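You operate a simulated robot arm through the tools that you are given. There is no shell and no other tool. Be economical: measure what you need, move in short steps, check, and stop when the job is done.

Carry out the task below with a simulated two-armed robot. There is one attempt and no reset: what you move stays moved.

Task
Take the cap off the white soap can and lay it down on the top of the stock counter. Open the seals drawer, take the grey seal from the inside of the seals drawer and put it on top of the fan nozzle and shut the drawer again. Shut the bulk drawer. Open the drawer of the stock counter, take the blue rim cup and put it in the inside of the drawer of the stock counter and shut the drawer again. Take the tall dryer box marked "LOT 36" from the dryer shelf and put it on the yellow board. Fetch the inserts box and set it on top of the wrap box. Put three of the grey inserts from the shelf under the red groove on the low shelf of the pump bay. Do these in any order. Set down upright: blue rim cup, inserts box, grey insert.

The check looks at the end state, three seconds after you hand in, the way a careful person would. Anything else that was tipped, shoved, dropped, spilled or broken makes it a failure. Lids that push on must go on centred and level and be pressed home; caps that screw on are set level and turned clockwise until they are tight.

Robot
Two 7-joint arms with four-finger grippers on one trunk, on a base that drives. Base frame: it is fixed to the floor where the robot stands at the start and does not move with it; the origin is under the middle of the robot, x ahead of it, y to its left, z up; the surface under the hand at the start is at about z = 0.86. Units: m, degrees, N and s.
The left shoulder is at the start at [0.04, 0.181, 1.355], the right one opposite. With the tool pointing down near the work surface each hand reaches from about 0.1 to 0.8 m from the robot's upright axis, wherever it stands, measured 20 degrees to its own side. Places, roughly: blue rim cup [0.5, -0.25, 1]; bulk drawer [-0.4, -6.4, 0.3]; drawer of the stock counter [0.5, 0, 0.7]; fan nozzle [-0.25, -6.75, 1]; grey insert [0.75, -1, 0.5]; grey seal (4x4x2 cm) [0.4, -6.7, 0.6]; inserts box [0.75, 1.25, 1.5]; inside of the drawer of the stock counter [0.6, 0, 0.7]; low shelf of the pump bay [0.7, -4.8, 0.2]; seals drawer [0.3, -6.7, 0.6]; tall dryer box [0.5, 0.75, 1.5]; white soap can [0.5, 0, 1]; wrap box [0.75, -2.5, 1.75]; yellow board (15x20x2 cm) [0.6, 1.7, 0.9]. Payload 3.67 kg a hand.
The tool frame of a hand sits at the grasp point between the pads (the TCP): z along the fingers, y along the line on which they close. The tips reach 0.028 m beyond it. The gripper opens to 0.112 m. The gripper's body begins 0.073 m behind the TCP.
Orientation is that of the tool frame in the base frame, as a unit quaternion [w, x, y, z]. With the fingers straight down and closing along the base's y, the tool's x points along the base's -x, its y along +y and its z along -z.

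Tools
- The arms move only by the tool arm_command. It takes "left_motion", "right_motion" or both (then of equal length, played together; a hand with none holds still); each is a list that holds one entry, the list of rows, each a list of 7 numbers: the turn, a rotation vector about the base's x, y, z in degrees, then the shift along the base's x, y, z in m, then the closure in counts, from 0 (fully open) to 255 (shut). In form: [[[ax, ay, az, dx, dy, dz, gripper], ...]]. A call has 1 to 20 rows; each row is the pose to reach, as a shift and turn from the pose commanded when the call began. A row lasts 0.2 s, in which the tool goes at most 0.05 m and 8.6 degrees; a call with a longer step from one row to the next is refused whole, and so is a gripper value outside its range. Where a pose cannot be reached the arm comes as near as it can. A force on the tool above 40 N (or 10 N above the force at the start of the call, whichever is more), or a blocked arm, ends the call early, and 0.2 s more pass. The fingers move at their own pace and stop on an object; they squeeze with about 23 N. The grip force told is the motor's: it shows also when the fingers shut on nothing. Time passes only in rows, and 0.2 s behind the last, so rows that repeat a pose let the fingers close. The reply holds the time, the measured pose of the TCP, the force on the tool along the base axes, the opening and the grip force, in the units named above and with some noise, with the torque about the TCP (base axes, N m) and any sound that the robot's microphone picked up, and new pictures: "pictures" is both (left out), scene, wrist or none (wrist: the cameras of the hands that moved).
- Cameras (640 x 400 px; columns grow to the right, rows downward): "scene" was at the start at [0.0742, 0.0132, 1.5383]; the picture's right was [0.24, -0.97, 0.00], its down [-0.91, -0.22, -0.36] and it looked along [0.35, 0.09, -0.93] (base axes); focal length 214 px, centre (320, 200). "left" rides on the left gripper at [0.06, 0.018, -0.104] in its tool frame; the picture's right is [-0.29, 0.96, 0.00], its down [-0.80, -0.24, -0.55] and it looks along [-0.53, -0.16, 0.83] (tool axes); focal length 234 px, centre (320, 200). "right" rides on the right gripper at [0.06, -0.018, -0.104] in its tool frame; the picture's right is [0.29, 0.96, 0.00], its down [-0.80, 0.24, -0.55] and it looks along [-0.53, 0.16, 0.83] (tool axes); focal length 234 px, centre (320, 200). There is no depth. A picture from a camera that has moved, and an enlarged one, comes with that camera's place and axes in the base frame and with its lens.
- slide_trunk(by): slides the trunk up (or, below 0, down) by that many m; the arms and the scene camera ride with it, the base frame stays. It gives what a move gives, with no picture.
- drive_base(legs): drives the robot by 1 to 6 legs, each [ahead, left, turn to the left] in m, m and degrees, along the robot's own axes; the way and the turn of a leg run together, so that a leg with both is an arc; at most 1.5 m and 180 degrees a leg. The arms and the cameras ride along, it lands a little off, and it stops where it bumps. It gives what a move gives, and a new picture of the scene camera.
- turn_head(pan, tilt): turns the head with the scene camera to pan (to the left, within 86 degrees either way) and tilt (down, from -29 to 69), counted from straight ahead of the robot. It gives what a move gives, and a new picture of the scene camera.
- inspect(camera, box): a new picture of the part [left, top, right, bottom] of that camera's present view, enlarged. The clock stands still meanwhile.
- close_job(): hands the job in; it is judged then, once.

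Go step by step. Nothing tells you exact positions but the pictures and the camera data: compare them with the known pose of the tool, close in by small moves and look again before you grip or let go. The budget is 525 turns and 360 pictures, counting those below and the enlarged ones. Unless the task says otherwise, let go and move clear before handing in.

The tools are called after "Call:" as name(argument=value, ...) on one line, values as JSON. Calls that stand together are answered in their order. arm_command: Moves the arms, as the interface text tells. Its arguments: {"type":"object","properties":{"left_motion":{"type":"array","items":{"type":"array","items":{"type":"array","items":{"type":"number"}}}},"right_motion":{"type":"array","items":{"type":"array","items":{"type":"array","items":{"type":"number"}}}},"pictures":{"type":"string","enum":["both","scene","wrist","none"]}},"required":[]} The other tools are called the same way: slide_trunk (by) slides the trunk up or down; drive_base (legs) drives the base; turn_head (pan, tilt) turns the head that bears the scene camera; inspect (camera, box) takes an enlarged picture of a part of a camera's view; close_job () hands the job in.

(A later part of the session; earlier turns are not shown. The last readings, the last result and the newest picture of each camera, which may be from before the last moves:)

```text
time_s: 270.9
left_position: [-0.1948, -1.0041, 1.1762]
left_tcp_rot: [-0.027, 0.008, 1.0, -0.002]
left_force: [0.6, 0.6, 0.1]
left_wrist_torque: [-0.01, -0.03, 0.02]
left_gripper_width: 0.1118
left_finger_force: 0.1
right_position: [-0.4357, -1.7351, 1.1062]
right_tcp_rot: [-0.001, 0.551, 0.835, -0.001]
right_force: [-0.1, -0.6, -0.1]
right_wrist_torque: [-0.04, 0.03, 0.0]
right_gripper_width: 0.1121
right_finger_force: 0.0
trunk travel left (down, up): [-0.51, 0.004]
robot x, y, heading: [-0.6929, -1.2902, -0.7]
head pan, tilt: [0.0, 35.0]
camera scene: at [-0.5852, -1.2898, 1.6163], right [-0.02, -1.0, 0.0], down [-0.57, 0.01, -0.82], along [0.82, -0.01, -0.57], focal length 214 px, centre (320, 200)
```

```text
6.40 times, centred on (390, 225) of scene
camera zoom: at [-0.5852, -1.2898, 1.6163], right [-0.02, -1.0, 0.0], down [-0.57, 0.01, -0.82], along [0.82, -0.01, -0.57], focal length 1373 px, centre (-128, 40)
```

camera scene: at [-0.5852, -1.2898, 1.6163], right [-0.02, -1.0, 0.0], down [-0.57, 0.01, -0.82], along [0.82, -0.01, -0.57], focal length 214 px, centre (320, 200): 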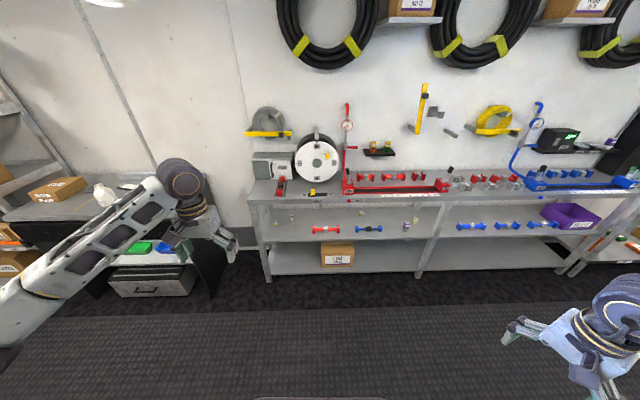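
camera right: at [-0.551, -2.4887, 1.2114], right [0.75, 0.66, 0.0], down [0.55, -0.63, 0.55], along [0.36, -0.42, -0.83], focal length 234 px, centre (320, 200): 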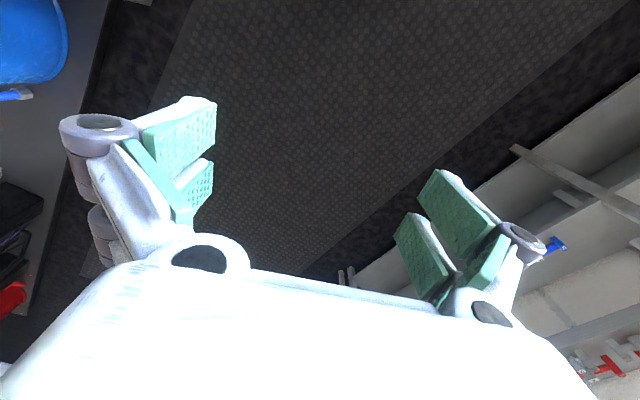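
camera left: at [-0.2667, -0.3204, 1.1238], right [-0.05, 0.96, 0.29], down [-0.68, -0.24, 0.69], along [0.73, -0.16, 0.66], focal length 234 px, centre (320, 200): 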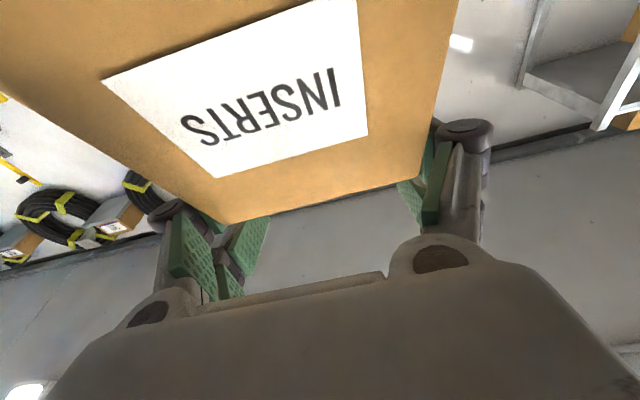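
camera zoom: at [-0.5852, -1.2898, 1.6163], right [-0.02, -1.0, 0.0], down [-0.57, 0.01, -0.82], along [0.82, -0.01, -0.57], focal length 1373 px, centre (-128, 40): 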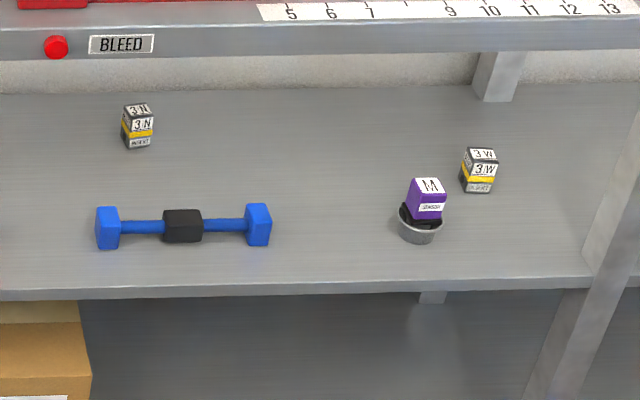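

Four inserts (5L, 5N, 3N, 3W) stand on the shelf under the red groove. I'll take 5N with the left and 3N with the right, hands pitched 45° forward-down. First set both hands' orientation at a safe distance.

Call:
arm_command(left_motion=[[[0, -4.8, 0, 0, 0, -0.01, 20], [0, -9.6, 0, 0, 0, -0.02, 40], [0, -14.4, 0, 0, 0, -0.03, 60], [0, -19.2, 0, 0, 0, -0.04, 80], [0, -24, 0, 0, 0, -0.05, 100], [0, -28.8, 0, 0, 0, -0.06, 110], [0, -33.6, 0, 0, 0, -0.07, 110], [0, -38.4, 0, 0, 0, -0.08, 110], [0, -43.2, 0, 0, 0, -0.09, 110], [0, -48, 0, 0, 0, -0.1, 110]]], right_motion=[[[-2.62, -3.97, 6.32, 0.024, 0.016, 0, 20], [-5.24, -7.94, 12.64, 0.049, 0.032, 0, 40], [-7.86, -11.9, 18.96, 0.073, 0.048, 0, 60], [-10.5, -15.9, 25.3, 0.097, 0.064, 0, 80], [-13.1, -19.85, 31.6, 0.122, 0.08, 0, 100], [-15.7, -23.8, 37.9, 0.146, 0.095, 0, 110], [-18.3, -27.8, 44.2, 0.17, 0.111, 0, 110], [-21, -31.8, 50.6, 0.194, 0.127, 0, 110], [-23.6, -35.7, 56.9, 0.219, 0.143, 0, 110], [-26.2, -39.7, 63.2, 0.243, 0.159, 0, 110]]], pictures="none")

Call:
drive_base(legs=[[0, -0.08, 0.7]])

Call:
slide_trunk(by=-0.48)

```text
time_s: 273.1
left_position: [-0.1955, -1.0028, 1.076]
left_tcp_rot: [0.383, 0.008, 0.924, 0.0]
left_force: [0.1, -0.7, 0.3]
left_wrist_torque: [-0.03, -0.03, 0.03]
left_gripper_width: 0.0637
left_finger_force: 0.0
right_position: [-0.1927, -1.5764, 1.1069]
right_tcp_rot: [0.383, 0.0, 0.924, -0.003]
right_force: [1.4, 0.2, 0.7]
right_wrist_torque: [-0.03, 0.03, -0.01]
right_gripper_width: 0.0638
right_finger_force: 0.1
right hand out of reach, approached as far as the arm can: row 1, 2, 3, 4, 5, 6
trunk travel left (down, up): [-0.51, 0.004]
robot x, y, heading: [-0.6914, -1.2909, -0.9]
head pan, tilt: [0.0, 35.0]
```

```text
time_s: 274.1
left_position: [-0.1988, -1.0738, 1.0748]
left_tcp_rot: [0.383, 0.002, 0.924, 0.001]
left_force: [0.9, 0.8, -0.5]
left_wrist_torque: [-0.03, 0.04, -0.02]
left_gripper_width: 0.0637
left_finger_force: 0.2
right_position: [-0.1885, -1.645, 1.1074]
right_tcp_rot: [0.383, -0.006, 0.924, -0.001]
right_force: [0.3, 0.1, -0.1]
right_wrist_torque: [-0.02, 0.03, -0.04]
right_gripper_width: 0.0635
right_finger_force: 0.1
trunk travel left (down, up): [-0.51, 0.004]
robot x, y, heading: [-0.6922, -1.3686, -0.3]
head pan, tilt: [0.0, 35.0]
camera scene: at [-0.5861, -1.3624, 1.6162], right [0.0, -1.0, 0.0], down [-0.57, 0.0, -0.82], along [0.82, 0.0, -0.57], focal length 214 px, centre (320, 200)
```

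scene: 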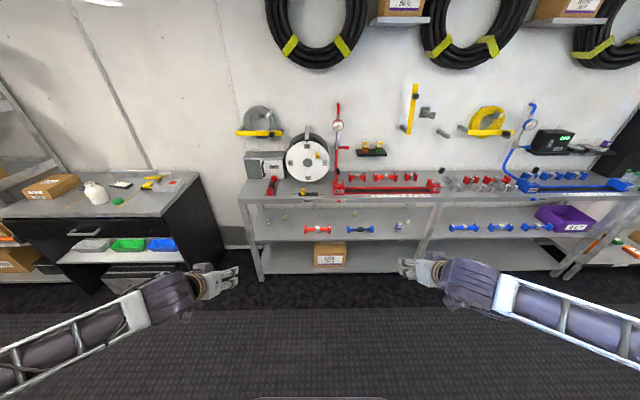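

```text
refused: -0.48 is not a number from -0.4 to 0.4
```

Call:
slide_trunk(by=-0.4)

Call:
turn_head(pan=0, tilt=25)

Call:
inspect(camera="scene", box=[240, 170, 440, 290])

```text
time_s: 278.0
left_position: [-0.1998, -1.0762, 0.6759]
left_tcp_rot: [0.383, 0.002, 0.924, 0.003]
left_force: [-0.7, 0.0, 0.0]
left_wrist_torque: [0.02, 0.0, -0.01]
left_gripper_width: 0.0639
left_finger_force: 0.0
right_position: [-0.1894, -1.6482, 0.7075]
right_tcp_rot: [0.383, -0.006, 0.924, 0.002]
right_force: [-0.5, 0.2, 0.2]
right_wrist_torque: [-0.01, -0.01, 0.0]
right_gripper_width: 0.0639
right_finger_force: 0.1
trunk travel left (down, up): [-0.11, 0.404]
robot x, y, heading: [-0.6921, -1.3647, -0.2]
head pan, tilt: [0.0, 35.0]
```

```text
time_s: 278.7
left_position: [-0.1989, -1.0763, 0.6756]
left_tcp_rot: [0.383, 0.002, 0.924, 0.003]
left_force: [-0.4, 0.6, -0.4]
left_wrist_torque: [0.0, -0.02, 0.0]
left_gripper_width: 0.0638
left_finger_force: 0.1
right_position: [-0.1896, -1.6483, 0.707]
right_tcp_rot: [0.383, -0.006, 0.924, 0.002]
right_force: [-0.2, 0.3, 0.7]
right_wrist_torque: [0.01, 0.01, 0.01]
right_gripper_width: 0.0637
right_finger_force: 0.0
trunk travel left (down, up): [-0.11, 0.404]
robot x, y, heading: [-0.6923, -1.3671, -0.1]
head pan, tilt: [0.0, 25.0]
camera scene: at [-0.5821, -1.367, 1.232], right [0.0, -1.0, 0.0], down [-0.42, 0.0, -0.91], along [0.91, 0.0, -0.42], focal length 214 px, centre (320, 200)
```

scene: 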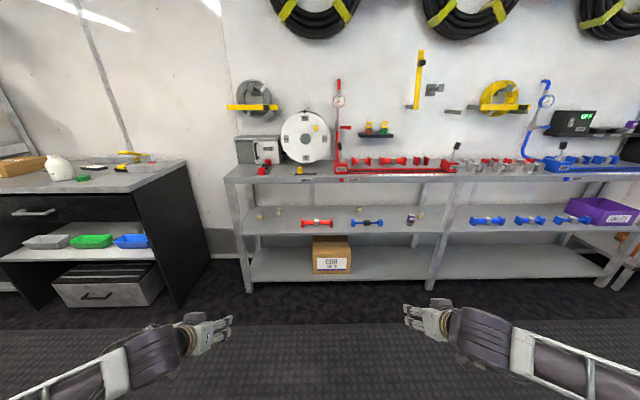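

```text
3.20 times, centred on (340, 230) of scene
camera zoom: at [-0.5821, -1.367, 1.232], right [0.0, -1.0, 0.0], down [-0.42, 0.0, -0.91], along [0.91, 0.0, -0.42], focal length 686 px, centre (256, 104)
```

zoom: 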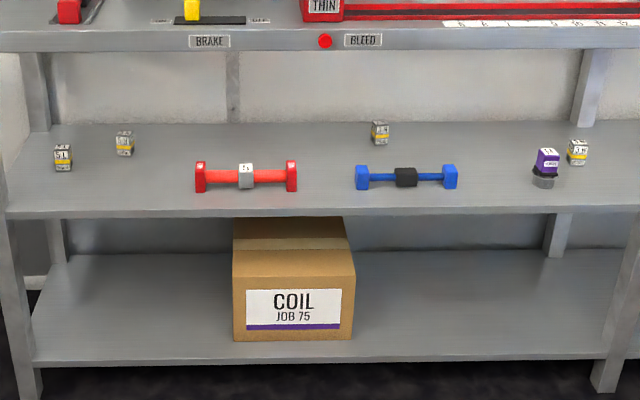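

Triangulated: shelf z≈0.505; 5N at (0.725, −1.085), 3N at (0.775, −1.645). I lower both hands to z≈0.59 and drive toward the bench for a closer look.

Call:
arm_command(left_motion=[[[0, 0, 0, 0, -0.003, -0.03, 110], [0, 0, 0, 0, -0.006, -0.06, 110], [0, 0, 0, 0, -0.009, -0.086, 110]]], right_motion=[[[0, 0, 0, 0, 0.0, -0.04, 110], [0, 0, 0, 0, 0.002, -0.08, 110], [0, 0, 0, 0, 0.003, -0.117, 110]]], pictures="none")

Call:
drive_base(legs=[[0.65, 0, 0]])

Call:
inspect(camera="left", box=[0, 0, 640, 400])

Call:
inspect(camera="right", box=[0, 0, 640, 400])

```text
time_s: 279.5
left_position: [-0.2003, -1.0845, 0.5909]
left_tcp_rot: [0.382, 0.004, 0.924, 0.002]
left_force: [-0.2, -0.4, 0.0]
left_wrist_torque: [0.02, -0.01, 0.0]
left_gripper_width: 0.0635
left_finger_force: 0.1
right_position: [-0.1882, -1.6492, 0.6302]
right_tcp_rot: [0.379, -0.007, 0.925, 0.004]
right_force: [-0.2, -0.3, 0.2]
right_wrist_torque: [0.03, 0.01, -0.01]
right_gripper_width: 0.0638
right_finger_force: 0.0
right hand out of reach, approached as far as the arm can: row 2, 3
trunk travel left (down, up): [-0.11, 0.404]
robot x, y, heading: [-0.694, -1.365, -0.3]
head pan, tilt: [0.0, 25.0]
```

```text
time_s: 283.2
left_position: [0.4481, -1.0846, 0.5905]
left_tcp_rot: [0.384, 0.001, 0.923, 0.003]
left_force: [0.2, 0.7, 0.0]
left_wrist_torque: [0.01, 0.03, 0.01]
left_gripper_width: 0.0637
left_finger_force: 0.0
right_position: [0.4633, -1.6477, 0.6313]
right_tcp_rot: [0.378, -0.009, 0.926, 0.004]
right_force: [0.7, -0.4, 0.2]
right_wrist_torque: [0.01, 0.0, -0.01]
right_gripper_width: 0.0638
right_finger_force: 0.0
trunk travel left (down, up): [-0.11, 0.404]
robot x, y, heading: [-0.0438, -1.367, -0.1]
head pan, tilt: [0.0, 25.0]
camera scene: at [0.0671, -1.3681, 1.232], right [0.0, -1.0, 0.0], down [-0.42, 0.0, -0.91], along [0.91, 0.0, -0.42], focal length 214 px, centre (320, 200)
```

scene: 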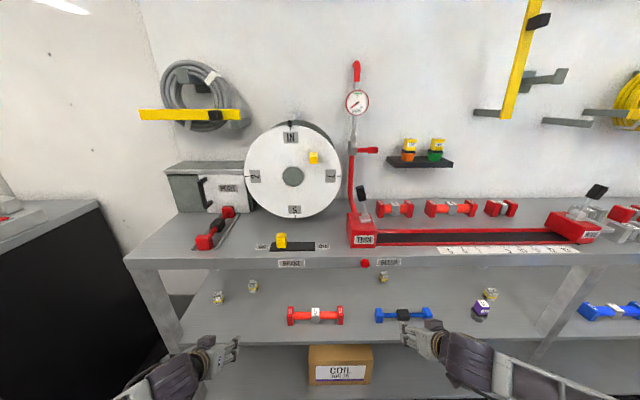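

```text
1.00 times, centred on (320, 200) of left (not enlarged: the box is as wide or as high as the picture)
camera zoom: at [0.33, -1.0682, 0.6213], right [0.2, 0.96, 0.21], down [0.17, -0.25, 0.95], along [0.96, -0.16, -0.22], focal length 234 px, centre (320, 200)
```

zoom: 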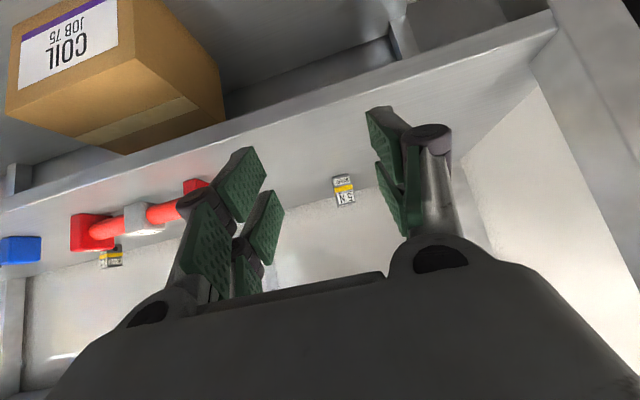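

```text
1.00 times, centred on (320, 200) of right (not enlarged: the box is as wide or as high as the picture)
camera zoom: at [0.3469, -1.6676, 0.6626], right [-0.22, 0.95, -0.2], down [0.18, 0.24, 0.95], along [0.96, 0.18, -0.22], focal length 234 px, centre (320, 200)
```

zoom: 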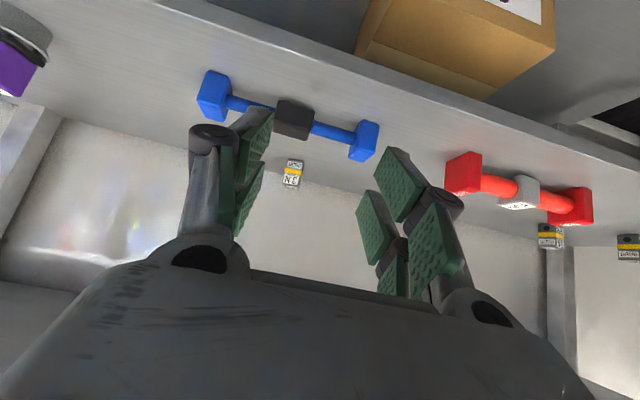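

Both targets confirmed: 5N ≈(0.722, −1.090), 3N ≈(0.785, −1.650). I drive 6 cm closer and move the left hand to just above-front of 5N.

Call:
drive_base(legs=[[0.06, 0, 0]])

Call:
arm_command(left_motion=[[[0, 0, 0, 0.04, -0.003, 0, 110], [0, 0, 0, 0.08, -0.006, 0, 110], [0, 0, 0, 0.12, -0.006, -0.002, 110], [0, 0, 0, 0.15, -0.006, -0.004, 110]]], pictures="wrist")

```text
time_s: 284.2
left_position: [0.5078, -1.0862, 0.5884]
left_tcp_rot: [0.381, 0.002, 0.924, 0.004]
left_force: [0.6, -0.2, -0.6]
left_wrist_torque: [-0.01, 0.01, 0.03]
left_gripper_width: 0.064
left_finger_force: 0.0
right_position: [0.5226, -1.6485, 0.6305]
right_tcp_rot: [0.378, -0.009, 0.926, 0.005]
right_force: [1.1, 0.2, -0.3]
right_wrist_torque: [-0.04, 0.01, 0.0]
right_gripper_width: 0.064
right_finger_force: 0.2
trunk travel left (down, up): [-0.11, 0.404]
robot x, y, heading: [0.0144, -1.3656, -0.3]
head pan, tilt: [0.0, 25.0]
camera scene: at [0.1283, -1.3682, 1.2318], right [0.0, -1.0, 0.0], down [-0.42, 0.0, -0.91], along [0.91, 0.0, -0.42], focal length 214 px, centre (320, 200)
```

scene: 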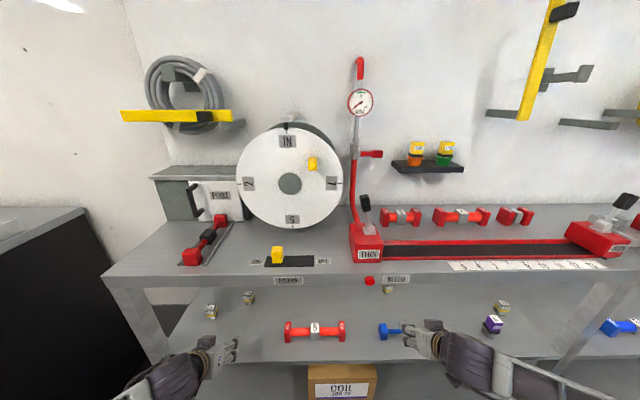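

```text
time_s: 285.2
left_position: [0.6576, -1.0923, 0.5857]
left_tcp_rot: [0.382, 0.001, 0.924, 0.004]
left_force: [0.4, -0.3, -0.2]
left_wrist_torque: [0.03, 0.02, 0.03]
left_gripper_width: 0.0637
left_finger_force: 0.2
right_position: [0.5226, -1.6485, 0.631]
right_tcp_rot: [0.377, -0.008, 0.926, 0.004]
right_force: [0.6, -0.2, 0.0]
right_wrist_torque: [0.01, 0.0, 0.0]
right_gripper_width: 0.0636
right_finger_force: 0.1
trunk travel left (down, up): [-0.11, 0.404]
robot x, y, heading: [0.013, -1.3649, 0.1]
head pan, tilt: [0.0, 25.0]
camera left: at [0.5398, -1.0742, 0.6175], right [0.2, 0.96, 0.21], down [0.17, -0.25, 0.95], along [0.96, -0.16, -0.22], focal length 234 px, centre (320, 200)
```

left: 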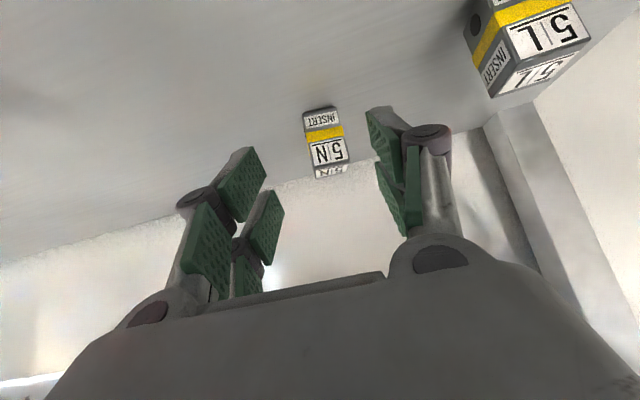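

5N is centred; I move in along the finger line and close.

Call:
arm_command(left_motion=[[[0, 0, 0, 0.02, 0.002, 0, 110], [0, 0, 0, 0.035, 0.002, -0.015, 110], [0, 0, 0, 0.052, 0.002, -0.032, 110], [0, 0, 0, 0.07, 0.002, -0.05, 110], [0, 0, 0, 0.07, 0.002, -0.05, 150], [0, 0, 0, 0.07, 0.002, -0.05, 200], [0, 0, 0, 0.07, 0.002, -0.05, 220], [0, 0, 0, 0.07, 0.002, -0.05, 220]]], pictures="wrist")

```text
time_s: 287.0
left_position: [0.7284, -1.0898, 0.537]
left_tcp_rot: [0.383, 0.002, 0.924, 0.004]
left_force: [3.1, -2.9, 6.9]
left_wrist_torque: [-0.24, -0.09, 0.05]
left_gripper_width: 0.0297
left_finger_force: 23.5
right_position: [0.5215, -1.6484, 0.6298]
right_tcp_rot: [0.379, -0.007, 0.925, 0.003]
right_force: [-0.4, 0.0, 0.1]
right_wrist_torque: [0.02, -0.02, 0.0]
right_gripper_width: 0.0638
right_finger_force: 0.1
trunk travel left (down, up): [-0.11, 0.404]
robot x, y, heading: [0.0166, -1.3709, -0.1]
head pan, tilt: [0.0, 25.0]
camera left: at [0.6107, -1.0727, 0.5687], right [0.2, 0.96, 0.21], down [0.17, -0.25, 0.95], along [0.96, -0.16, -0.21], focal length 234 px, centre (320, 200)
```

left: 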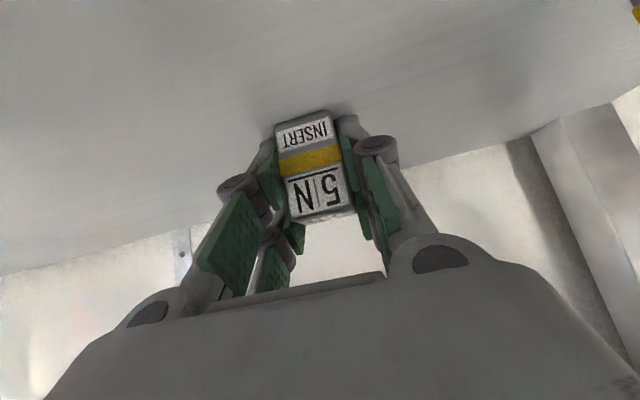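

5N gripped. I lift it 4 cm and move the right hand in over the blue dumbbell towards 3N.

Call:
arm_command(left_motion=[[[0, 0, 0, 0, 0, 0.015, 220], [0, 0, 0, 0, 0, 0.03, 220], [0, 0, 0, 0, 0, 0.04, 220], [0, 0, 0, 0, 0, 0.04, 220], [0, 0, 0, 0, 0, 0.04, 220]]], right_motion=[[[0, 0, 0, 0.03, 0, -0.01, 110], [0, 0, 0, 0.06, 0, -0.02, 110], [0, 0, 0, 0.1, 0, -0.03, 110], [0, 0, 0, 0.14, 0, -0.032, 110], [0, 0, 0, 0.17, 0, -0.032, 110]]], pictures="wrist")

```text
time_s: 288.2
left_position: [0.7278, -1.0901, 0.5767]
left_tcp_rot: [0.382, 0.002, 0.924, 0.003]
left_force: [-0.3, 0.2, -1.1]
left_wrist_torque: [0.02, -0.01, -0.03]
left_gripper_width: 0.0295
left_finger_force: 22.9
right_position: [0.6934, -1.6482, 0.5979]
right_tcp_rot: [0.377, -0.008, 0.926, 0.003]
right_force: [-0.3, 0.3, -0.6]
right_wrist_torque: [0.02, 0.04, 0.0]
right_gripper_width: 0.0638
right_finger_force: 0.1
trunk travel left (down, up): [-0.11, 0.404]
robot x, y, heading: [0.0135, -1.369, -0.1]
head pan, tilt: [0.0, 25.0]
camera right: at [0.5774, -1.6679, 0.6302], right [-0.22, 0.95, -0.2], down [0.18, 0.24, 0.95], along [0.96, 0.18, -0.22], focal length 234 px, centre (320, 200)
camera left: at [0.6107, -1.0725, 0.6076], right [0.2, 0.96, 0.21], down [0.17, -0.25, 0.95], along [0.96, -0.16, -0.22], focal length 234 px, centre (320, 200)
```

right: 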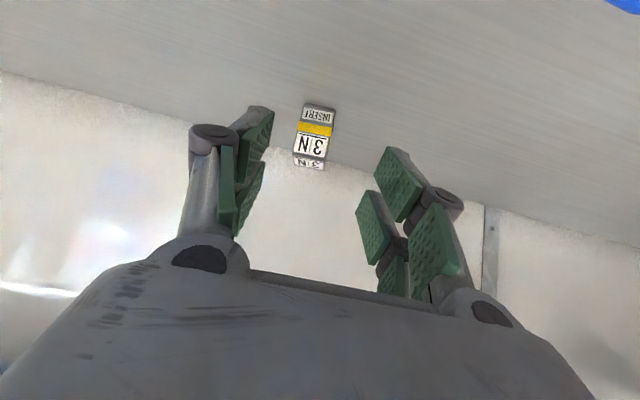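
left: 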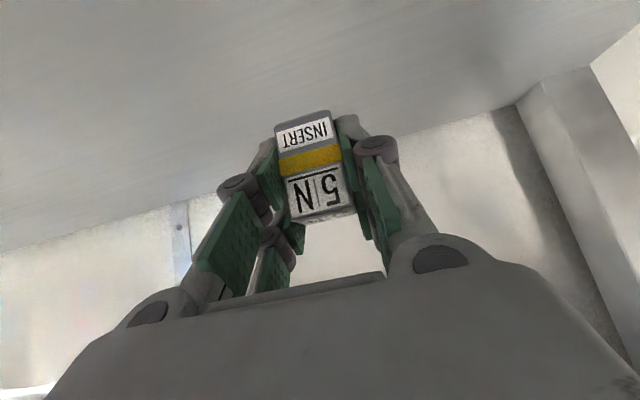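

Call:
arm_command(right_motion=[[[0, 0, 0, 0.02, -0.001, -0.008, 110], [0, 0, 0, 0.04, -0.002, -0.024, 110], [0, 0, 0, 0.06, -0.002, -0.044, 110], [0, 0, 0, 0.077, -0.002, -0.061, 110]]], pictures="wrist")

```text
time_s: 289.2
left_position: [0.7272, -1.0898, 0.5757]
left_tcp_rot: [0.383, 0.001, 0.924, 0.004]
left_force: [0.6, -0.1, -1.2]
left_wrist_torque: [0.01, 0.01, -0.01]
left_gripper_width: 0.0296
left_finger_force: 22.6
right_position: [0.7699, -1.65, 0.5377]
right_tcp_rot: [0.377, -0.007, 0.926, 0.004]
right_force: [-0.1, -0.8, 0.0]
right_wrist_torque: [-0.02, -0.03, -0.01]
right_gripper_width: 0.0638
right_finger_force: 0.0
trunk travel left (down, up): [-0.11, 0.404]
robot x, y, heading: [0.0112, -1.3661, -0.4]
head pan, tilt: [0.0, 25.0]
camera right: at [0.6549, -1.6699, 0.5692], right [-0.22, 0.95, -0.2], down [0.18, 0.24, 0.95], along [0.96, 0.18, -0.22], focal length 234 px, centre (320, 200)
```

right: 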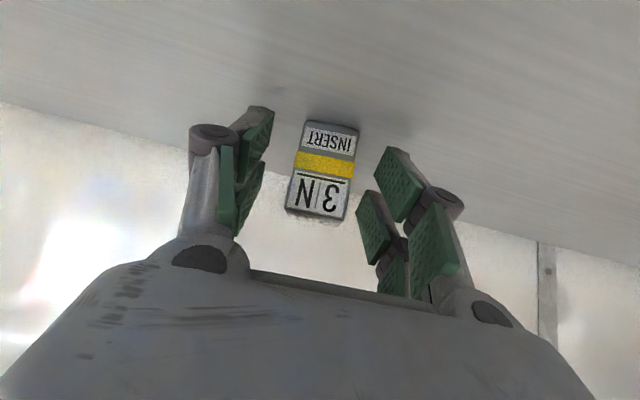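

Call:
arm_command(right_motion=[[[0, 0, 0, 0, 0, 0, 150], [0, 0, 0, 0, 0, 0, 200], [0, 0, 0, 0, 0, 0, 220], [0, 0, 0, 0, 0, 0, 220], [0, 0, 0, 0, 0, 0.015, 220], [0, 0, 0, 0, 0, 0.03, 220], [0, 0, 0, 0, 0, 0.045, 220]]], pictures="wrist")

```text
time_s: 290.8
left_position: [0.7274, -1.0894, 0.5762]
left_tcp_rot: [0.383, 0.002, 0.924, 0.004]
left_force: [0.1, 0.3, -1.2]
left_wrist_torque: [0.04, 0.02, 0.0]
left_gripper_width: 0.0299
left_finger_force: 22.9
right_position: [0.7684, -1.65, 0.5827]
right_tcp_rot: [0.378, -0.009, 0.926, 0.004]
right_force: [0.2, -0.1, -1.7]
right_wrist_torque: [0.0, -0.04, -0.02]
right_gripper_width: 0.03
right_finger_force: 22.6
trunk travel left (down, up): [-0.11, 0.404]
robot x, y, heading: [0.0147, -1.3665, -0.1]
head pan, tilt: [0.0, 25.0]
camera right: at [0.6533, -1.67, 0.6145], right [-0.22, 0.95, -0.2], down [0.18, 0.24, 0.95], along [0.96, 0.18, -0.22], focal length 234 px, centre (320, 200)
```

right: 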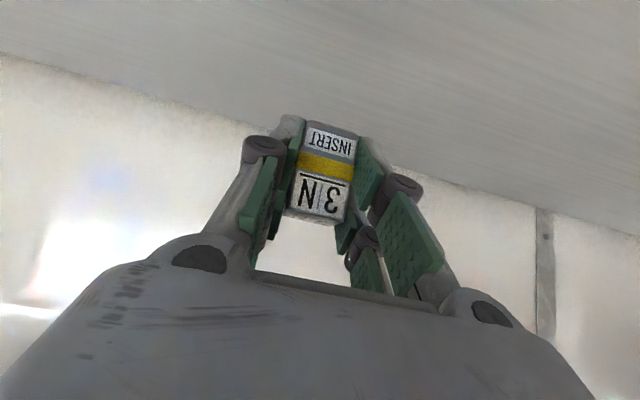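

Both inserts held. I raise the right a bit to clear the dumbbell and back the robot out.

Call:
arm_command(right_motion=[[[0, 0, 0, 0, 0, 0.01, 220], [0, 0, 0, 0, 0, 0.022, 220]]], pictures="none")

Call:
drive_base(legs=[[-0.7, 0, 0]])

```text
time_s: 291.4
left_position: [0.7278, -1.0897, 0.5756]
left_tcp_rot: [0.383, 0.002, 0.924, 0.004]
left_force: [-0.2, 0.1, -1.2]
left_wrist_torque: [0.02, -0.02, 0.04]
left_gripper_width: 0.0294
left_finger_force: 22.8
right_position: [0.7684, -1.6506, 0.6052]
right_tcp_rot: [0.377, -0.008, 0.926, 0.003]
right_force: [0.4, -0.6, -2.1]
right_wrist_torque: [0.03, 0.01, -0.01]
right_gripper_width: 0.0297
right_finger_force: 23.1
trunk travel left (down, up): [-0.11, 0.404]
robot x, y, heading: [0.0142, -1.3671, -0.1]
head pan, tilt: [0.0, 25.0]
```

```text
time_s: 295.3
left_position: [0.0353, -1.0896, 0.5769]
left_tcp_rot: [0.383, 0.003, 0.924, 0.002]
left_force: [-0.1, 0.2, -0.6]
left_wrist_torque: [0.0, 0.0, 0.01]
left_gripper_width: 0.0296
left_finger_force: 22.8
right_position: [0.0734, -1.6514, 0.6041]
right_tcp_rot: [0.378, -0.007, 0.926, 0.004]
right_force: [-0.8, 0.1, -0.1]
right_wrist_torque: [-0.03, 0.0, 0.02]
right_gripper_width: 0.0298
right_finger_force: 23.1
trunk travel left (down, up): [-0.11, 0.404]
robot x, y, heading: [-0.6795, -1.3656, -0.2]
head pan, tilt: [0.0, 25.0]
camera scene: at [-0.5681, -1.3667, 1.2321], right [0.0, -1.0, 0.0], down [-0.42, 0.0, -0.91], along [0.91, 0.0, -0.42], focal length 214 px, centre (320, 200)
```

scene: 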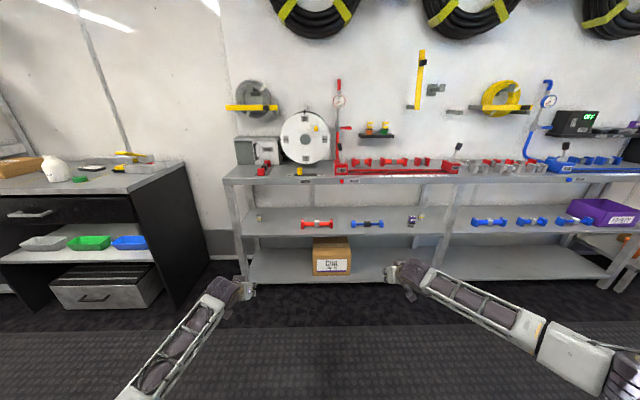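

Call:
drive_base(legs=[[0, -1.5, 0], [0, -1.5, 0], [0, -0.35, 0]])

Call:
inspect(camera="scene", box=[200, 200, 520, 400])

```text
time_s: 312.1
left_position: [0.0697, -4.4169, 0.5766]
left_tcp_rot: [0.382, -0.012, 0.924, 0.01]
left_force: [0.3, -0.7, -0.4]
left_wrist_torque: [-0.01, 0.05, -0.01]
left_gripper_width: 0.0295
left_finger_force: 22.8
right_position: [0.1261, -4.976, 0.6047]
right_tcp_rot: [0.378, -0.021, 0.926, 0.01]
right_force: [0.3, -0.7, -1.1]
right_wrist_torque: [0.04, 0.0, 0.04]
right_gripper_width: 0.0299
right_finger_force: 22.7
trunk travel left (down, up): [-0.11, 0.404]
robot x, y, heading: [-0.6371, -4.7132, 1.7]
head pan, tilt: [0.0, 25.0]
camera scene: at [-0.5226, -4.7127, 1.232], right [0.03, -1.0, 0.0], down [-0.42, -0.01, -0.91], along [0.91, 0.02, -0.42], focal length 214 px, centre (320, 200)
```

scene: 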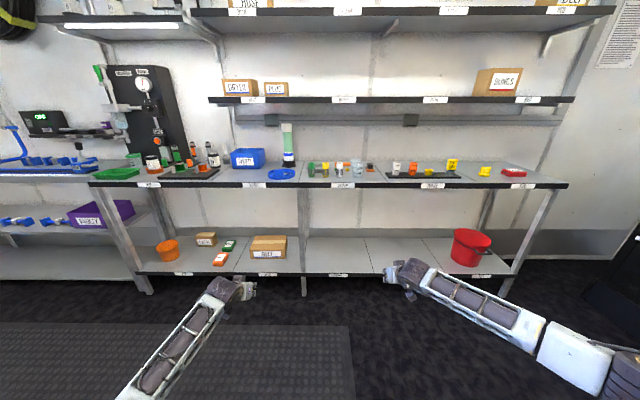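

```text
2.00 times, centred on (360, 300) of scene
camera zoom: at [-0.5226, -4.7127, 1.232], right [0.03, -1.0, 0.0], down [-0.42, -0.01, -0.91], along [0.91, 0.02, -0.42], focal length 429 px, centre (240, 0)
```

zoom: 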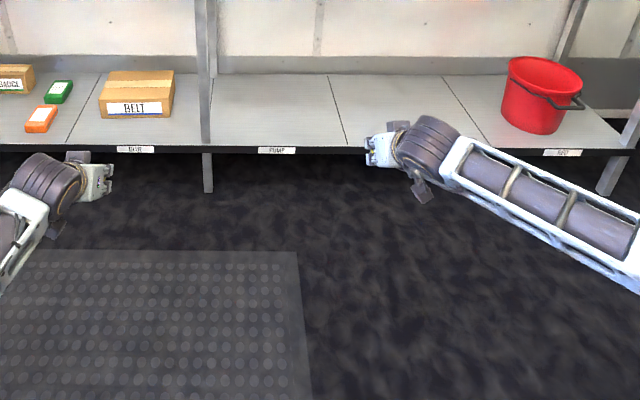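

Call:
inspect(camera="scene", box=[240, 230, 400, 290])

Call:
inspect(camera="scene", box=[100, 160, 580, 290])

```text
4.00 times, centred on (320, 260) of scene
camera zoom: at [-0.5226, -4.7127, 1.232], right [0.03, -1.0, 0.0], down [-0.42, -0.01, -0.91], along [0.91, 0.02, -0.42], focal length 858 px, centre (320, -40)
```

zoom: 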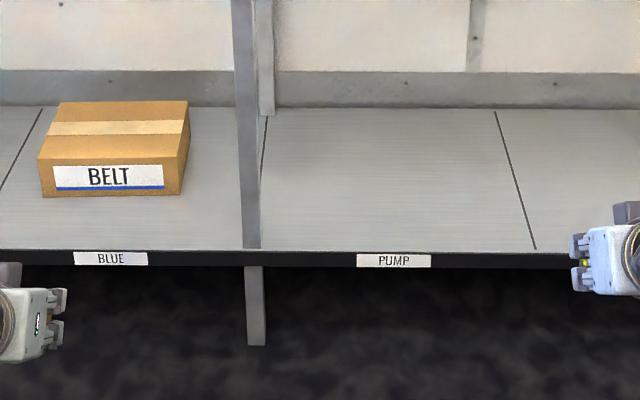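

```text
1.33 times, centred on (340, 225) of scene
camera zoom: at [-0.5226, -4.7127, 1.232], right [0.03, -1.0, 0.0], down [-0.42, -0.01, -0.91], along [0.91, 0.02, -0.42], focal length 286 px, centre (293, 167)
```

zoom: 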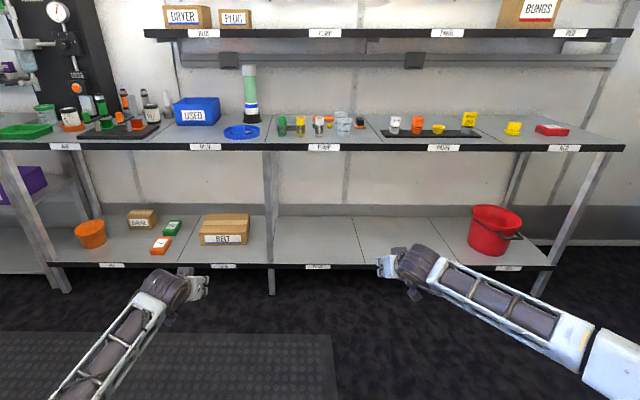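

The PUMP bay on the low shelf spans y≈−4.59…−5.02, x 0.52–0.91, shelf z≈0.24. I lower trunk and hands, straighten the heading, then drive in with the right hand at y≈−4.93.

Call:
slide_trunk(by=-0.1)

Call:
arm_command(left_motion=[[[0, 0, 0, 0, 0, -0.04, 220], [0, 0, 0, 0, 0, -0.08, 220], [0, 0, 0, 0, 0, -0.12, 220], [0, 0, 0, 0, 0, -0.14, 220]]], right_motion=[[[0, 0, 0, 0, 0, -0.04, 220], [0, 0, 0, 0, 0, -0.08, 220], [0, 0, 0, 0, 0, -0.12, 220], [0, 0, 0, 0, 0, -0.16, 220]]], pictures="none")

Call:
drive_base(legs=[[0, 0.069, -1.7], [0.4, 0, 0]])

```text
time_s: 313.4
left_position: [0.0695, -4.4167, 0.4774]
left_tcp_rot: [0.382, -0.012, 0.924, 0.009]
left_force: [-0.6, 0.1, -1.3]
left_wrist_torque: [0.04, 0.03, 0.02]
left_gripper_width: 0.0297
left_finger_force: 23.3
right_position: [0.127, -4.9762, 0.5039]
right_tcp_rot: [0.379, -0.021, 0.925, 0.01]
right_force: [0.2, 0.1, -0.9]
right_wrist_torque: [-0.03, -0.01, -0.02]
right_gripper_width: 0.0297
right_finger_force: 23.0
trunk travel left (down, up): [-0.01, 0.504]
robot x, y, heading: [-0.6316, -4.7169, 1.4]
head pan, tilt: [0.0, 25.0]
```

```text
time_s: 314.4
left_position: [0.0696, -4.4156, 0.3361]
left_tcp_rot: [0.383, -0.012, 0.924, 0.009]
left_force: [-0.1, 0.0, -1.2]
left_wrist_torque: [-0.03, 0.01, 0.01]
left_gripper_width: 0.0294
left_finger_force: 23.0
right_position: [0.1286, -4.9763, 0.3439]
right_tcp_rot: [0.379, -0.021, 0.925, 0.009]
right_force: [0.5, -0.1, -1.0]
right_wrist_torque: [0.02, 0.03, 0.02]
right_gripper_width: 0.0299
right_finger_force: 22.5
trunk travel left (down, up): [-0.01, 0.504]
robot x, y, heading: [-0.63, -4.7114, 1.5]
head pan, tilt: [0.0, 25.0]
```

```text
time_s: 317.6
left_position: [0.4776, -4.3674, 0.336]
left_tcp_rot: [0.381, 0.0, 0.924, 0.005]
left_force: [-0.2, -0.6, -0.2]
left_wrist_torque: [0.02, 0.0, -0.01]
left_gripper_width: 0.0297
left_finger_force: 23.2
right_position: [0.5182, -4.9278, 0.3448]
right_tcp_rot: [0.378, -0.009, 0.926, 0.004]
right_force: [0.6, -0.4, -0.7]
right_wrist_torque: [0.02, 0.02, -0.01]
right_gripper_width: 0.0299
right_finger_force: 22.8
trunk travel left (down, up): [-0.01, 0.504]
robot x, y, heading: [-0.2373, -4.6474, 0.0]
head pan, tilt: [0.0, 25.0]
camera scene: at [-0.1233, -4.6467, 1.1327], right [0.0, -1.0, 0.0], down [-0.42, 0.0, -0.91], along [0.91, 0.0, -0.42], focal length 214 px, centre (320, 200)
```

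scene: 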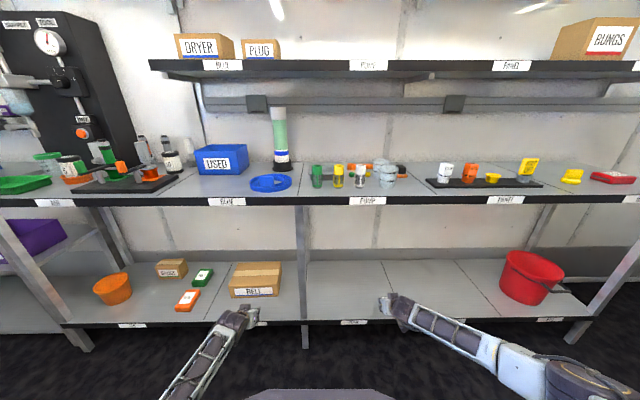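

The left hand would meet the BELT box, so I retract it 20 cm, then drive in.

Call:
arm_command(left_motion=[[[0, 0, 0, -0.04, 0, 0.005, 220], [0, 0, 0, -0.08, 0, 0.01, 220], [0, 0, 0, -0.12, 0, 0.015, 220], [0, 0, 0, -0.16, 0, 0.02, 220], [0, 0, 0, -0.2, 0, 0.02, 220]]], pictures="none")

```text
time_s: 318.8
left_position: [0.2763, -4.3658, 0.3579]
left_tcp_rot: [0.383, 0.0, 0.924, 0.004]
left_force: [0.6, 0.5, -1.3]
left_wrist_torque: [-0.01, -0.01, -0.04]
left_gripper_width: 0.0294
left_finger_force: 23.8
right_position: [0.5191, -4.9279, 0.3452]
right_tcp_rot: [0.378, -0.009, 0.926, 0.004]
right_force: [0.2, 0.2, -0.8]
right_wrist_torque: [0.0, 0.02, -0.03]
right_gripper_width: 0.0298
right_finger_force: 23.3
trunk travel left (down, up): [-0.01, 0.504]
robot x, y, heading: [-0.2352, -4.6435, -0.1]
head pan, tilt: [0.0, 25.0]
```

Call:
drive_base(legs=[[0.16, 0, 0]])

Call:
inspect(camera="right", box=[0, 0, 640, 400])

Call:
inspect(camera="scene", box=[240, 220, 480, 370])

```text
time_s: 320.3
left_position: [0.438, -4.3654, 0.3567]
left_tcp_rot: [0.382, 0.001, 0.924, 0.004]
left_force: [0.3, -0.4, -1.4]
left_wrist_torque: [-0.03, 0.02, 0.03]
left_gripper_width: 0.0297
left_finger_force: 23.2
right_position: [0.6812, -4.9287, 0.3443]
right_tcp_rot: [0.378, -0.01, 0.926, 0.004]
right_force: [0.8, 0.4, -1.0]
right_wrist_torque: [0.0, -0.02, 0.01]
right_gripper_width: 0.0299
right_finger_force: 23.2
trunk travel left (down, up): [-0.01, 0.504]
robot x, y, heading: [-0.0751, -4.6489, 0.1]
head pan, tilt: [0.0, 25.0]
camera scene: at [0.0383, -4.6465, 1.1326], right [0.0, -1.0, 0.0], down [-0.42, 0.0, -0.91], along [0.91, 0.0, -0.42], focal length 214 px, centre (320, 200)
```

scene: 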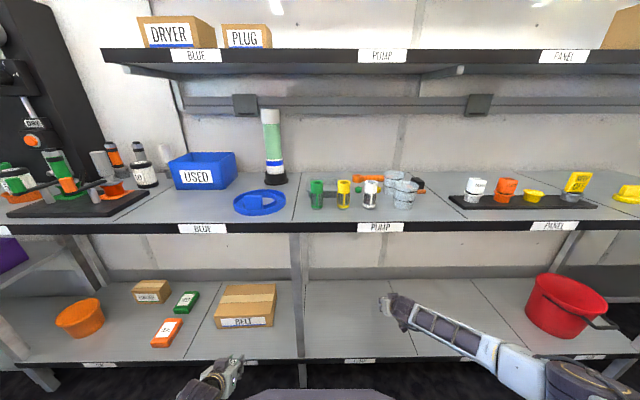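

```text
1.00 times, centred on (320, 200) of right (not enlarged: the box is as wide or as high as the picture)
camera zoom: at [0.5653, -4.9477, 0.3766], right [-0.23, 0.95, -0.2], down [0.18, 0.24, 0.95], along [0.96, 0.18, -0.22], focal length 234 px, centre (320, 200)
```

zoom: 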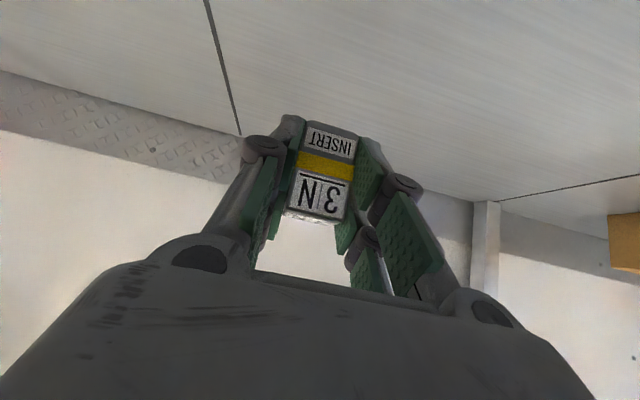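

```text
2.67 times, centred on (360, 295) of scene
camera zoom: at [0.0383, -4.6465, 1.1326], right [0.0, -1.0, 0.0], down [-0.42, 0.0, -0.91], along [0.91, 0.0, -0.42], focal length 572 px, centre (213, -53)
```

zoom: 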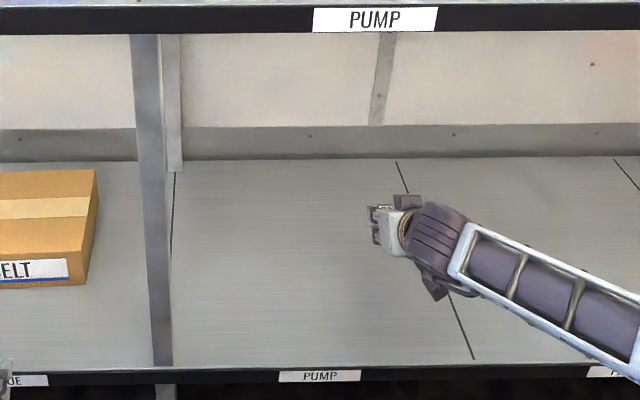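

Inside the pump bay. I lower the right insert to the shelf.

Call:
arm_command(right_motion=[[[0, 0, 0, 0, 0, -0.02, 220], [0, 0, 0, 0, 0, -0.04, 220], [0, 0, 0, 0, 0, -0.055, 220]]], pictures="none")

Call:
arm_command(right_motion=[[[0, 0, 0, 0, 0, -0.003, 220], [0, 0, 0, 0, 0, -0.006, 220], [0, 0, 0, 0, 0, -0.009, 220]]], pictures="wrist")

```text
time_s: 321.1
left_position: [0.4379, -4.3652, 0.3561]
left_tcp_rot: [0.382, 0.0, 0.924, 0.004]
left_force: [0.0, -0.1, -0.7]
left_wrist_torque: [-0.01, -0.01, 0.04]
left_gripper_width: 0.0296
left_finger_force: 23.1
right_position: [0.68, -4.9268, 0.2891]
right_tcp_rot: [0.378, -0.009, 0.926, 0.005]
right_force: [0.7, -0.1, -1.2]
right_wrist_torque: [0.03, 0.04, 0.03]
right_gripper_width: 0.0298
right_finger_force: 22.9
trunk travel left (down, up): [-0.01, 0.504]
robot x, y, heading: [-0.0771, -4.6455, -0.3]
head pan, tilt: [0.0, 25.0]
```

```text
time_s: 321.9
left_position: [0.4379, -4.3661, 0.3569]
left_tcp_rot: [0.382, -0.001, 0.924, 0.005]
left_force: [-0.5, 0.2, -1.5]
left_wrist_torque: [-0.01, 0.03, 0.03]
left_gripper_width: 0.03
left_finger_force: 22.6
right_position: [0.6808, -4.9277, 0.2822]
right_tcp_rot: [0.377, -0.009, 0.926, 0.004]
right_force: [0.3, -1.1, -1.1]
right_wrist_torque: [0.02, -0.03, -0.02]
right_gripper_width: 0.0297
right_finger_force: 24.0
trunk travel left (down, up): [-0.01, 0.504]
robot x, y, heading: [-0.0724, -4.6479, -0.1]
head pan, tilt: [0.0, 25.0]
camera right: at [0.5649, -4.9477, 0.3131], right [-0.23, 0.95, -0.2], down [0.18, 0.24, 0.95], along [0.96, 0.18, -0.22], focal length 234 px, centre (320, 200)
```

right: 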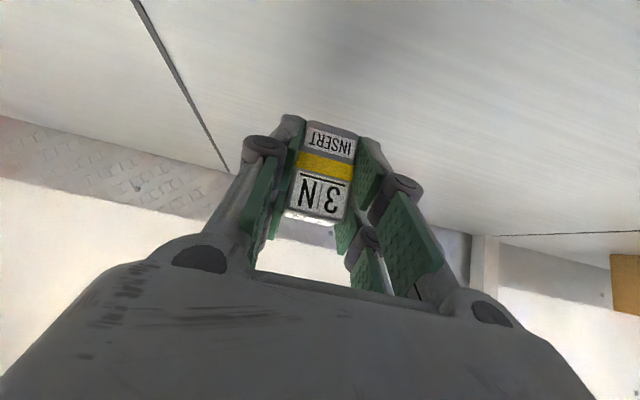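

Call:
arm_command(right_motion=[[[0, 0, 0, 0, 0, -0.003, 220], [0, 0, 0, 0, 0, -0.006, 220], [0, 0, 0, 0, 0, -0.009, 220]]], pictures="none")

Call:
arm_command(right_motion=[[[0, 0, 0, 0, 0, -0.002, 220], [0, 0, 0, 0, 0, -0.005, 220], [0, 0, 0, 0, 0, -0.007, 220]]], pictures="none")

```text
time_s: 322.7
left_position: [0.4372, -4.3658, 0.3568]
left_tcp_rot: [0.381, -0.001, 0.924, 0.004]
left_force: [0.1, 0.5, -0.3]
left_wrist_torque: [0.0, 0.02, -0.01]
left_gripper_width: 0.0298
left_finger_force: 23.4
right_position: [0.6799, -4.928, 0.2721]
right_tcp_rot: [0.377, -0.009, 0.926, 0.004]
right_force: [-0.5, 0.7, -0.9]
right_wrist_torque: [0.03, 0.01, -0.01]
right_gripper_width: 0.0298
right_finger_force: 22.4
trunk travel left (down, up): [-0.01, 0.504]
robot x, y, heading: [-0.0745, -4.6463, 0.2]
head pan, tilt: [0.0, 25.0]
```

```text
time_s: 323.5
left_position: [0.4382, -4.3651, 0.3564]
left_tcp_rot: [0.381, 0.0, 0.925, 0.004]
left_force: [0.3, 0.6, -1.5]
left_wrist_torque: [-0.04, 0.02, -0.02]
left_gripper_width: 0.0296
left_finger_force: 23.1
right_position: [0.6801, -4.9268, 0.2641]
right_tcp_rot: [0.378, -0.009, 0.926, 0.003]
right_force: [0.0, 0.4, -1.7]
right_wrist_torque: [0.02, 0.01, 0.0]
right_gripper_width: 0.0299
right_finger_force: 22.6
trunk travel left (down, up): [-0.01, 0.504]
robot x, y, heading: [-0.0715, -4.6468, 0.2]
head pan, tilt: [0.0, 25.0]
```

Call:
arm_command(right_motion=[[[0, 0, 0, 0, 0, -0.003, 220], [0, 0, 0, 0, 0, -0.006, 220], [0, 0, 0, 0, 0, -0.008, 220]]], pictures="none")

Call:
arm_command(right_motion=[[[0, 0, 0, 0, 0, -0.002, 220], [0, 0, 0, 0, 0, -0.005, 220]]], pictures="none")

Call:
arm_command(right_motion=[[[0, 0, 0, 0, 0, -0.002, 220], [0, 0, 0, 0, 0, -0.005, 220]]], pictures="wrist")

```text
time_s: 324.3
left_position: [0.4383, -4.3656, 0.3561]
left_tcp_rot: [0.383, -0.001, 0.924, 0.004]
left_force: [-0.3, -0.8, -1.8]
left_wrist_torque: [-0.01, 0.01, 0.0]
left_gripper_width: 0.0298
left_finger_force: 22.8
right_position: [0.6799, -4.928, 0.2573]
right_tcp_rot: [0.378, -0.01, 0.926, 0.004]
right_force: [-1.0, 0.0, 2.7]
right_wrist_torque: [0.02, 0.03, -0.01]
right_gripper_width: 0.03
right_finger_force: 22.7
trunk travel left (down, up): [-0.01, 0.504]
robot x, y, heading: [-0.0715, -4.6444, 0.3]
head pan, tilt: [0.0, 25.0]
```

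```text
time_s: 324.9
left_position: [0.4368, -4.3644, 0.3593]
left_tcp_rot: [0.383, -0.001, 0.924, 0.004]
left_force: [0.6, 0.8, -1.0]
left_wrist_torque: [0.03, -0.03, -0.01]
left_gripper_width: 0.0295
left_finger_force: 22.8
right_position: [0.6817, -4.9282, 0.2572]
right_tcp_rot: [0.381, -0.009, 0.924, 0.004]
right_force: [-7.3, -1.6, 27.1]
right_wrist_torque: [-0.14, 0.25, -0.04]
right_gripper_width: 0.0298
right_finger_force: 23.0
trunk travel left (down, up): [-0.01, 0.504]
robot x, y, heading: [-0.0765, -4.6462, -0.1]
head pan, tilt: [0.0, 25.0]
```

```text
time_s: 325.3
left_position: [0.437, -4.3659, 0.3567]
left_tcp_rot: [0.383, 0.0, 0.924, 0.004]
left_force: [0.3, 0.8, -1.0]
left_wrist_torque: [0.05, 0.02, 0.01]
left_gripper_width: 0.0297
left_finger_force: 23.0
right_position: [0.6849, -4.9284, 0.2565]
right_tcp_rot: [0.383, -0.008, 0.924, 0.005]
right_force: [-4.2, 0.8, 15.9]
right_wrist_torque: [-0.26, 0.1, -0.13]
right_gripper_width: 0.0295
right_finger_force: 22.5
trunk travel left (down, up): [-0.01, 0.504]
robot x, y, heading: [-0.0745, -4.6449, -0.1]
head pan, tilt: [0.0, 25.0]
stopped in row 2 (right hand): the force on the tool passed its limit at 44 N (the readings are from after the stop); the commanded pose is now the measured one
camera right: at [0.5688, -4.9477, 0.2879], right [-0.22, 0.95, -0.2], down [0.17, 0.24, 0.96], along [0.96, 0.18, -0.21], focal length 234 px, centre (320, 200)
```

right: 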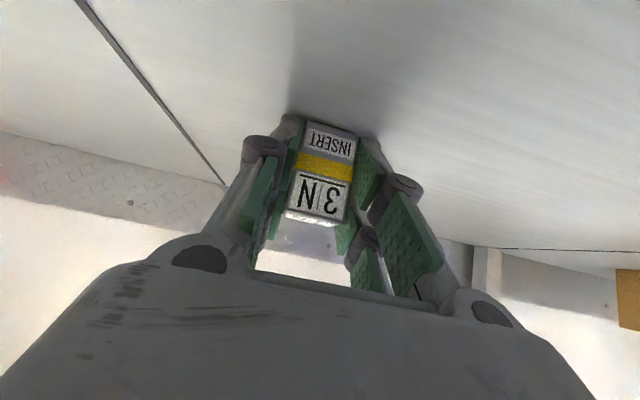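

Touchdown at TCP 0.257. I release and back the right hand out along its finger line.

Call:
arm_command(right_motion=[[[0, 0, 0, 0, 0, 0.001, 180], [0, 0, 0, 0, 0, 0.001, 140], [0, 0, 0, 0, 0, 0.001, 110], [0, 0, 0, 0, 0, 0.001, 110], [0, 0, 0, -0.015, 0, 0.016, 110], [0, 0, 0, -0.035, 0, 0.036, 110], [0, 0, 0, -0.06, 0, 0.06, 110], [0, 0, 0, -0.085, 0, 0.085, 110]]], pictures="wrist")

```text
time_s: 327.1
left_position: [0.4375, -4.3656, 0.3577]
left_tcp_rot: [0.382, -0.001, 0.924, 0.005]
left_force: [-0.2, -0.1, -0.6]
left_wrist_torque: [0.02, -0.02, -0.04]
left_gripper_width: 0.0294
left_finger_force: 23.2
right_position: [0.6118, -4.9333, 0.2959]
right_tcp_rot: [0.37, -0.01, 0.929, 0.022]
right_force: [-3.4, -5.5, -2.3]
right_wrist_torque: [0.37, -0.29, 0.3]
right_gripper_width: 0.0639
right_finger_force: 0.1
right hand out of reach, approached as far as the arm can: row 6, 7, 8
trunk travel left (down, up): [-0.01, 0.504]
robot x, y, heading: [-0.0721, -4.6463, 0.2]
head pan, tilt: [0.0, 25.0]
camera right: at [0.4971, -4.9562, 0.329], right [-0.24, 0.96, -0.17], down [0.19, 0.21, 0.96], along [0.95, 0.2, -0.23], focal length 234 px, centre (320, 200)
```

right: 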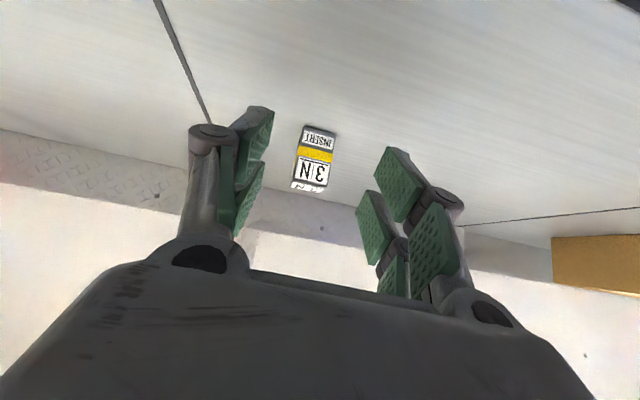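

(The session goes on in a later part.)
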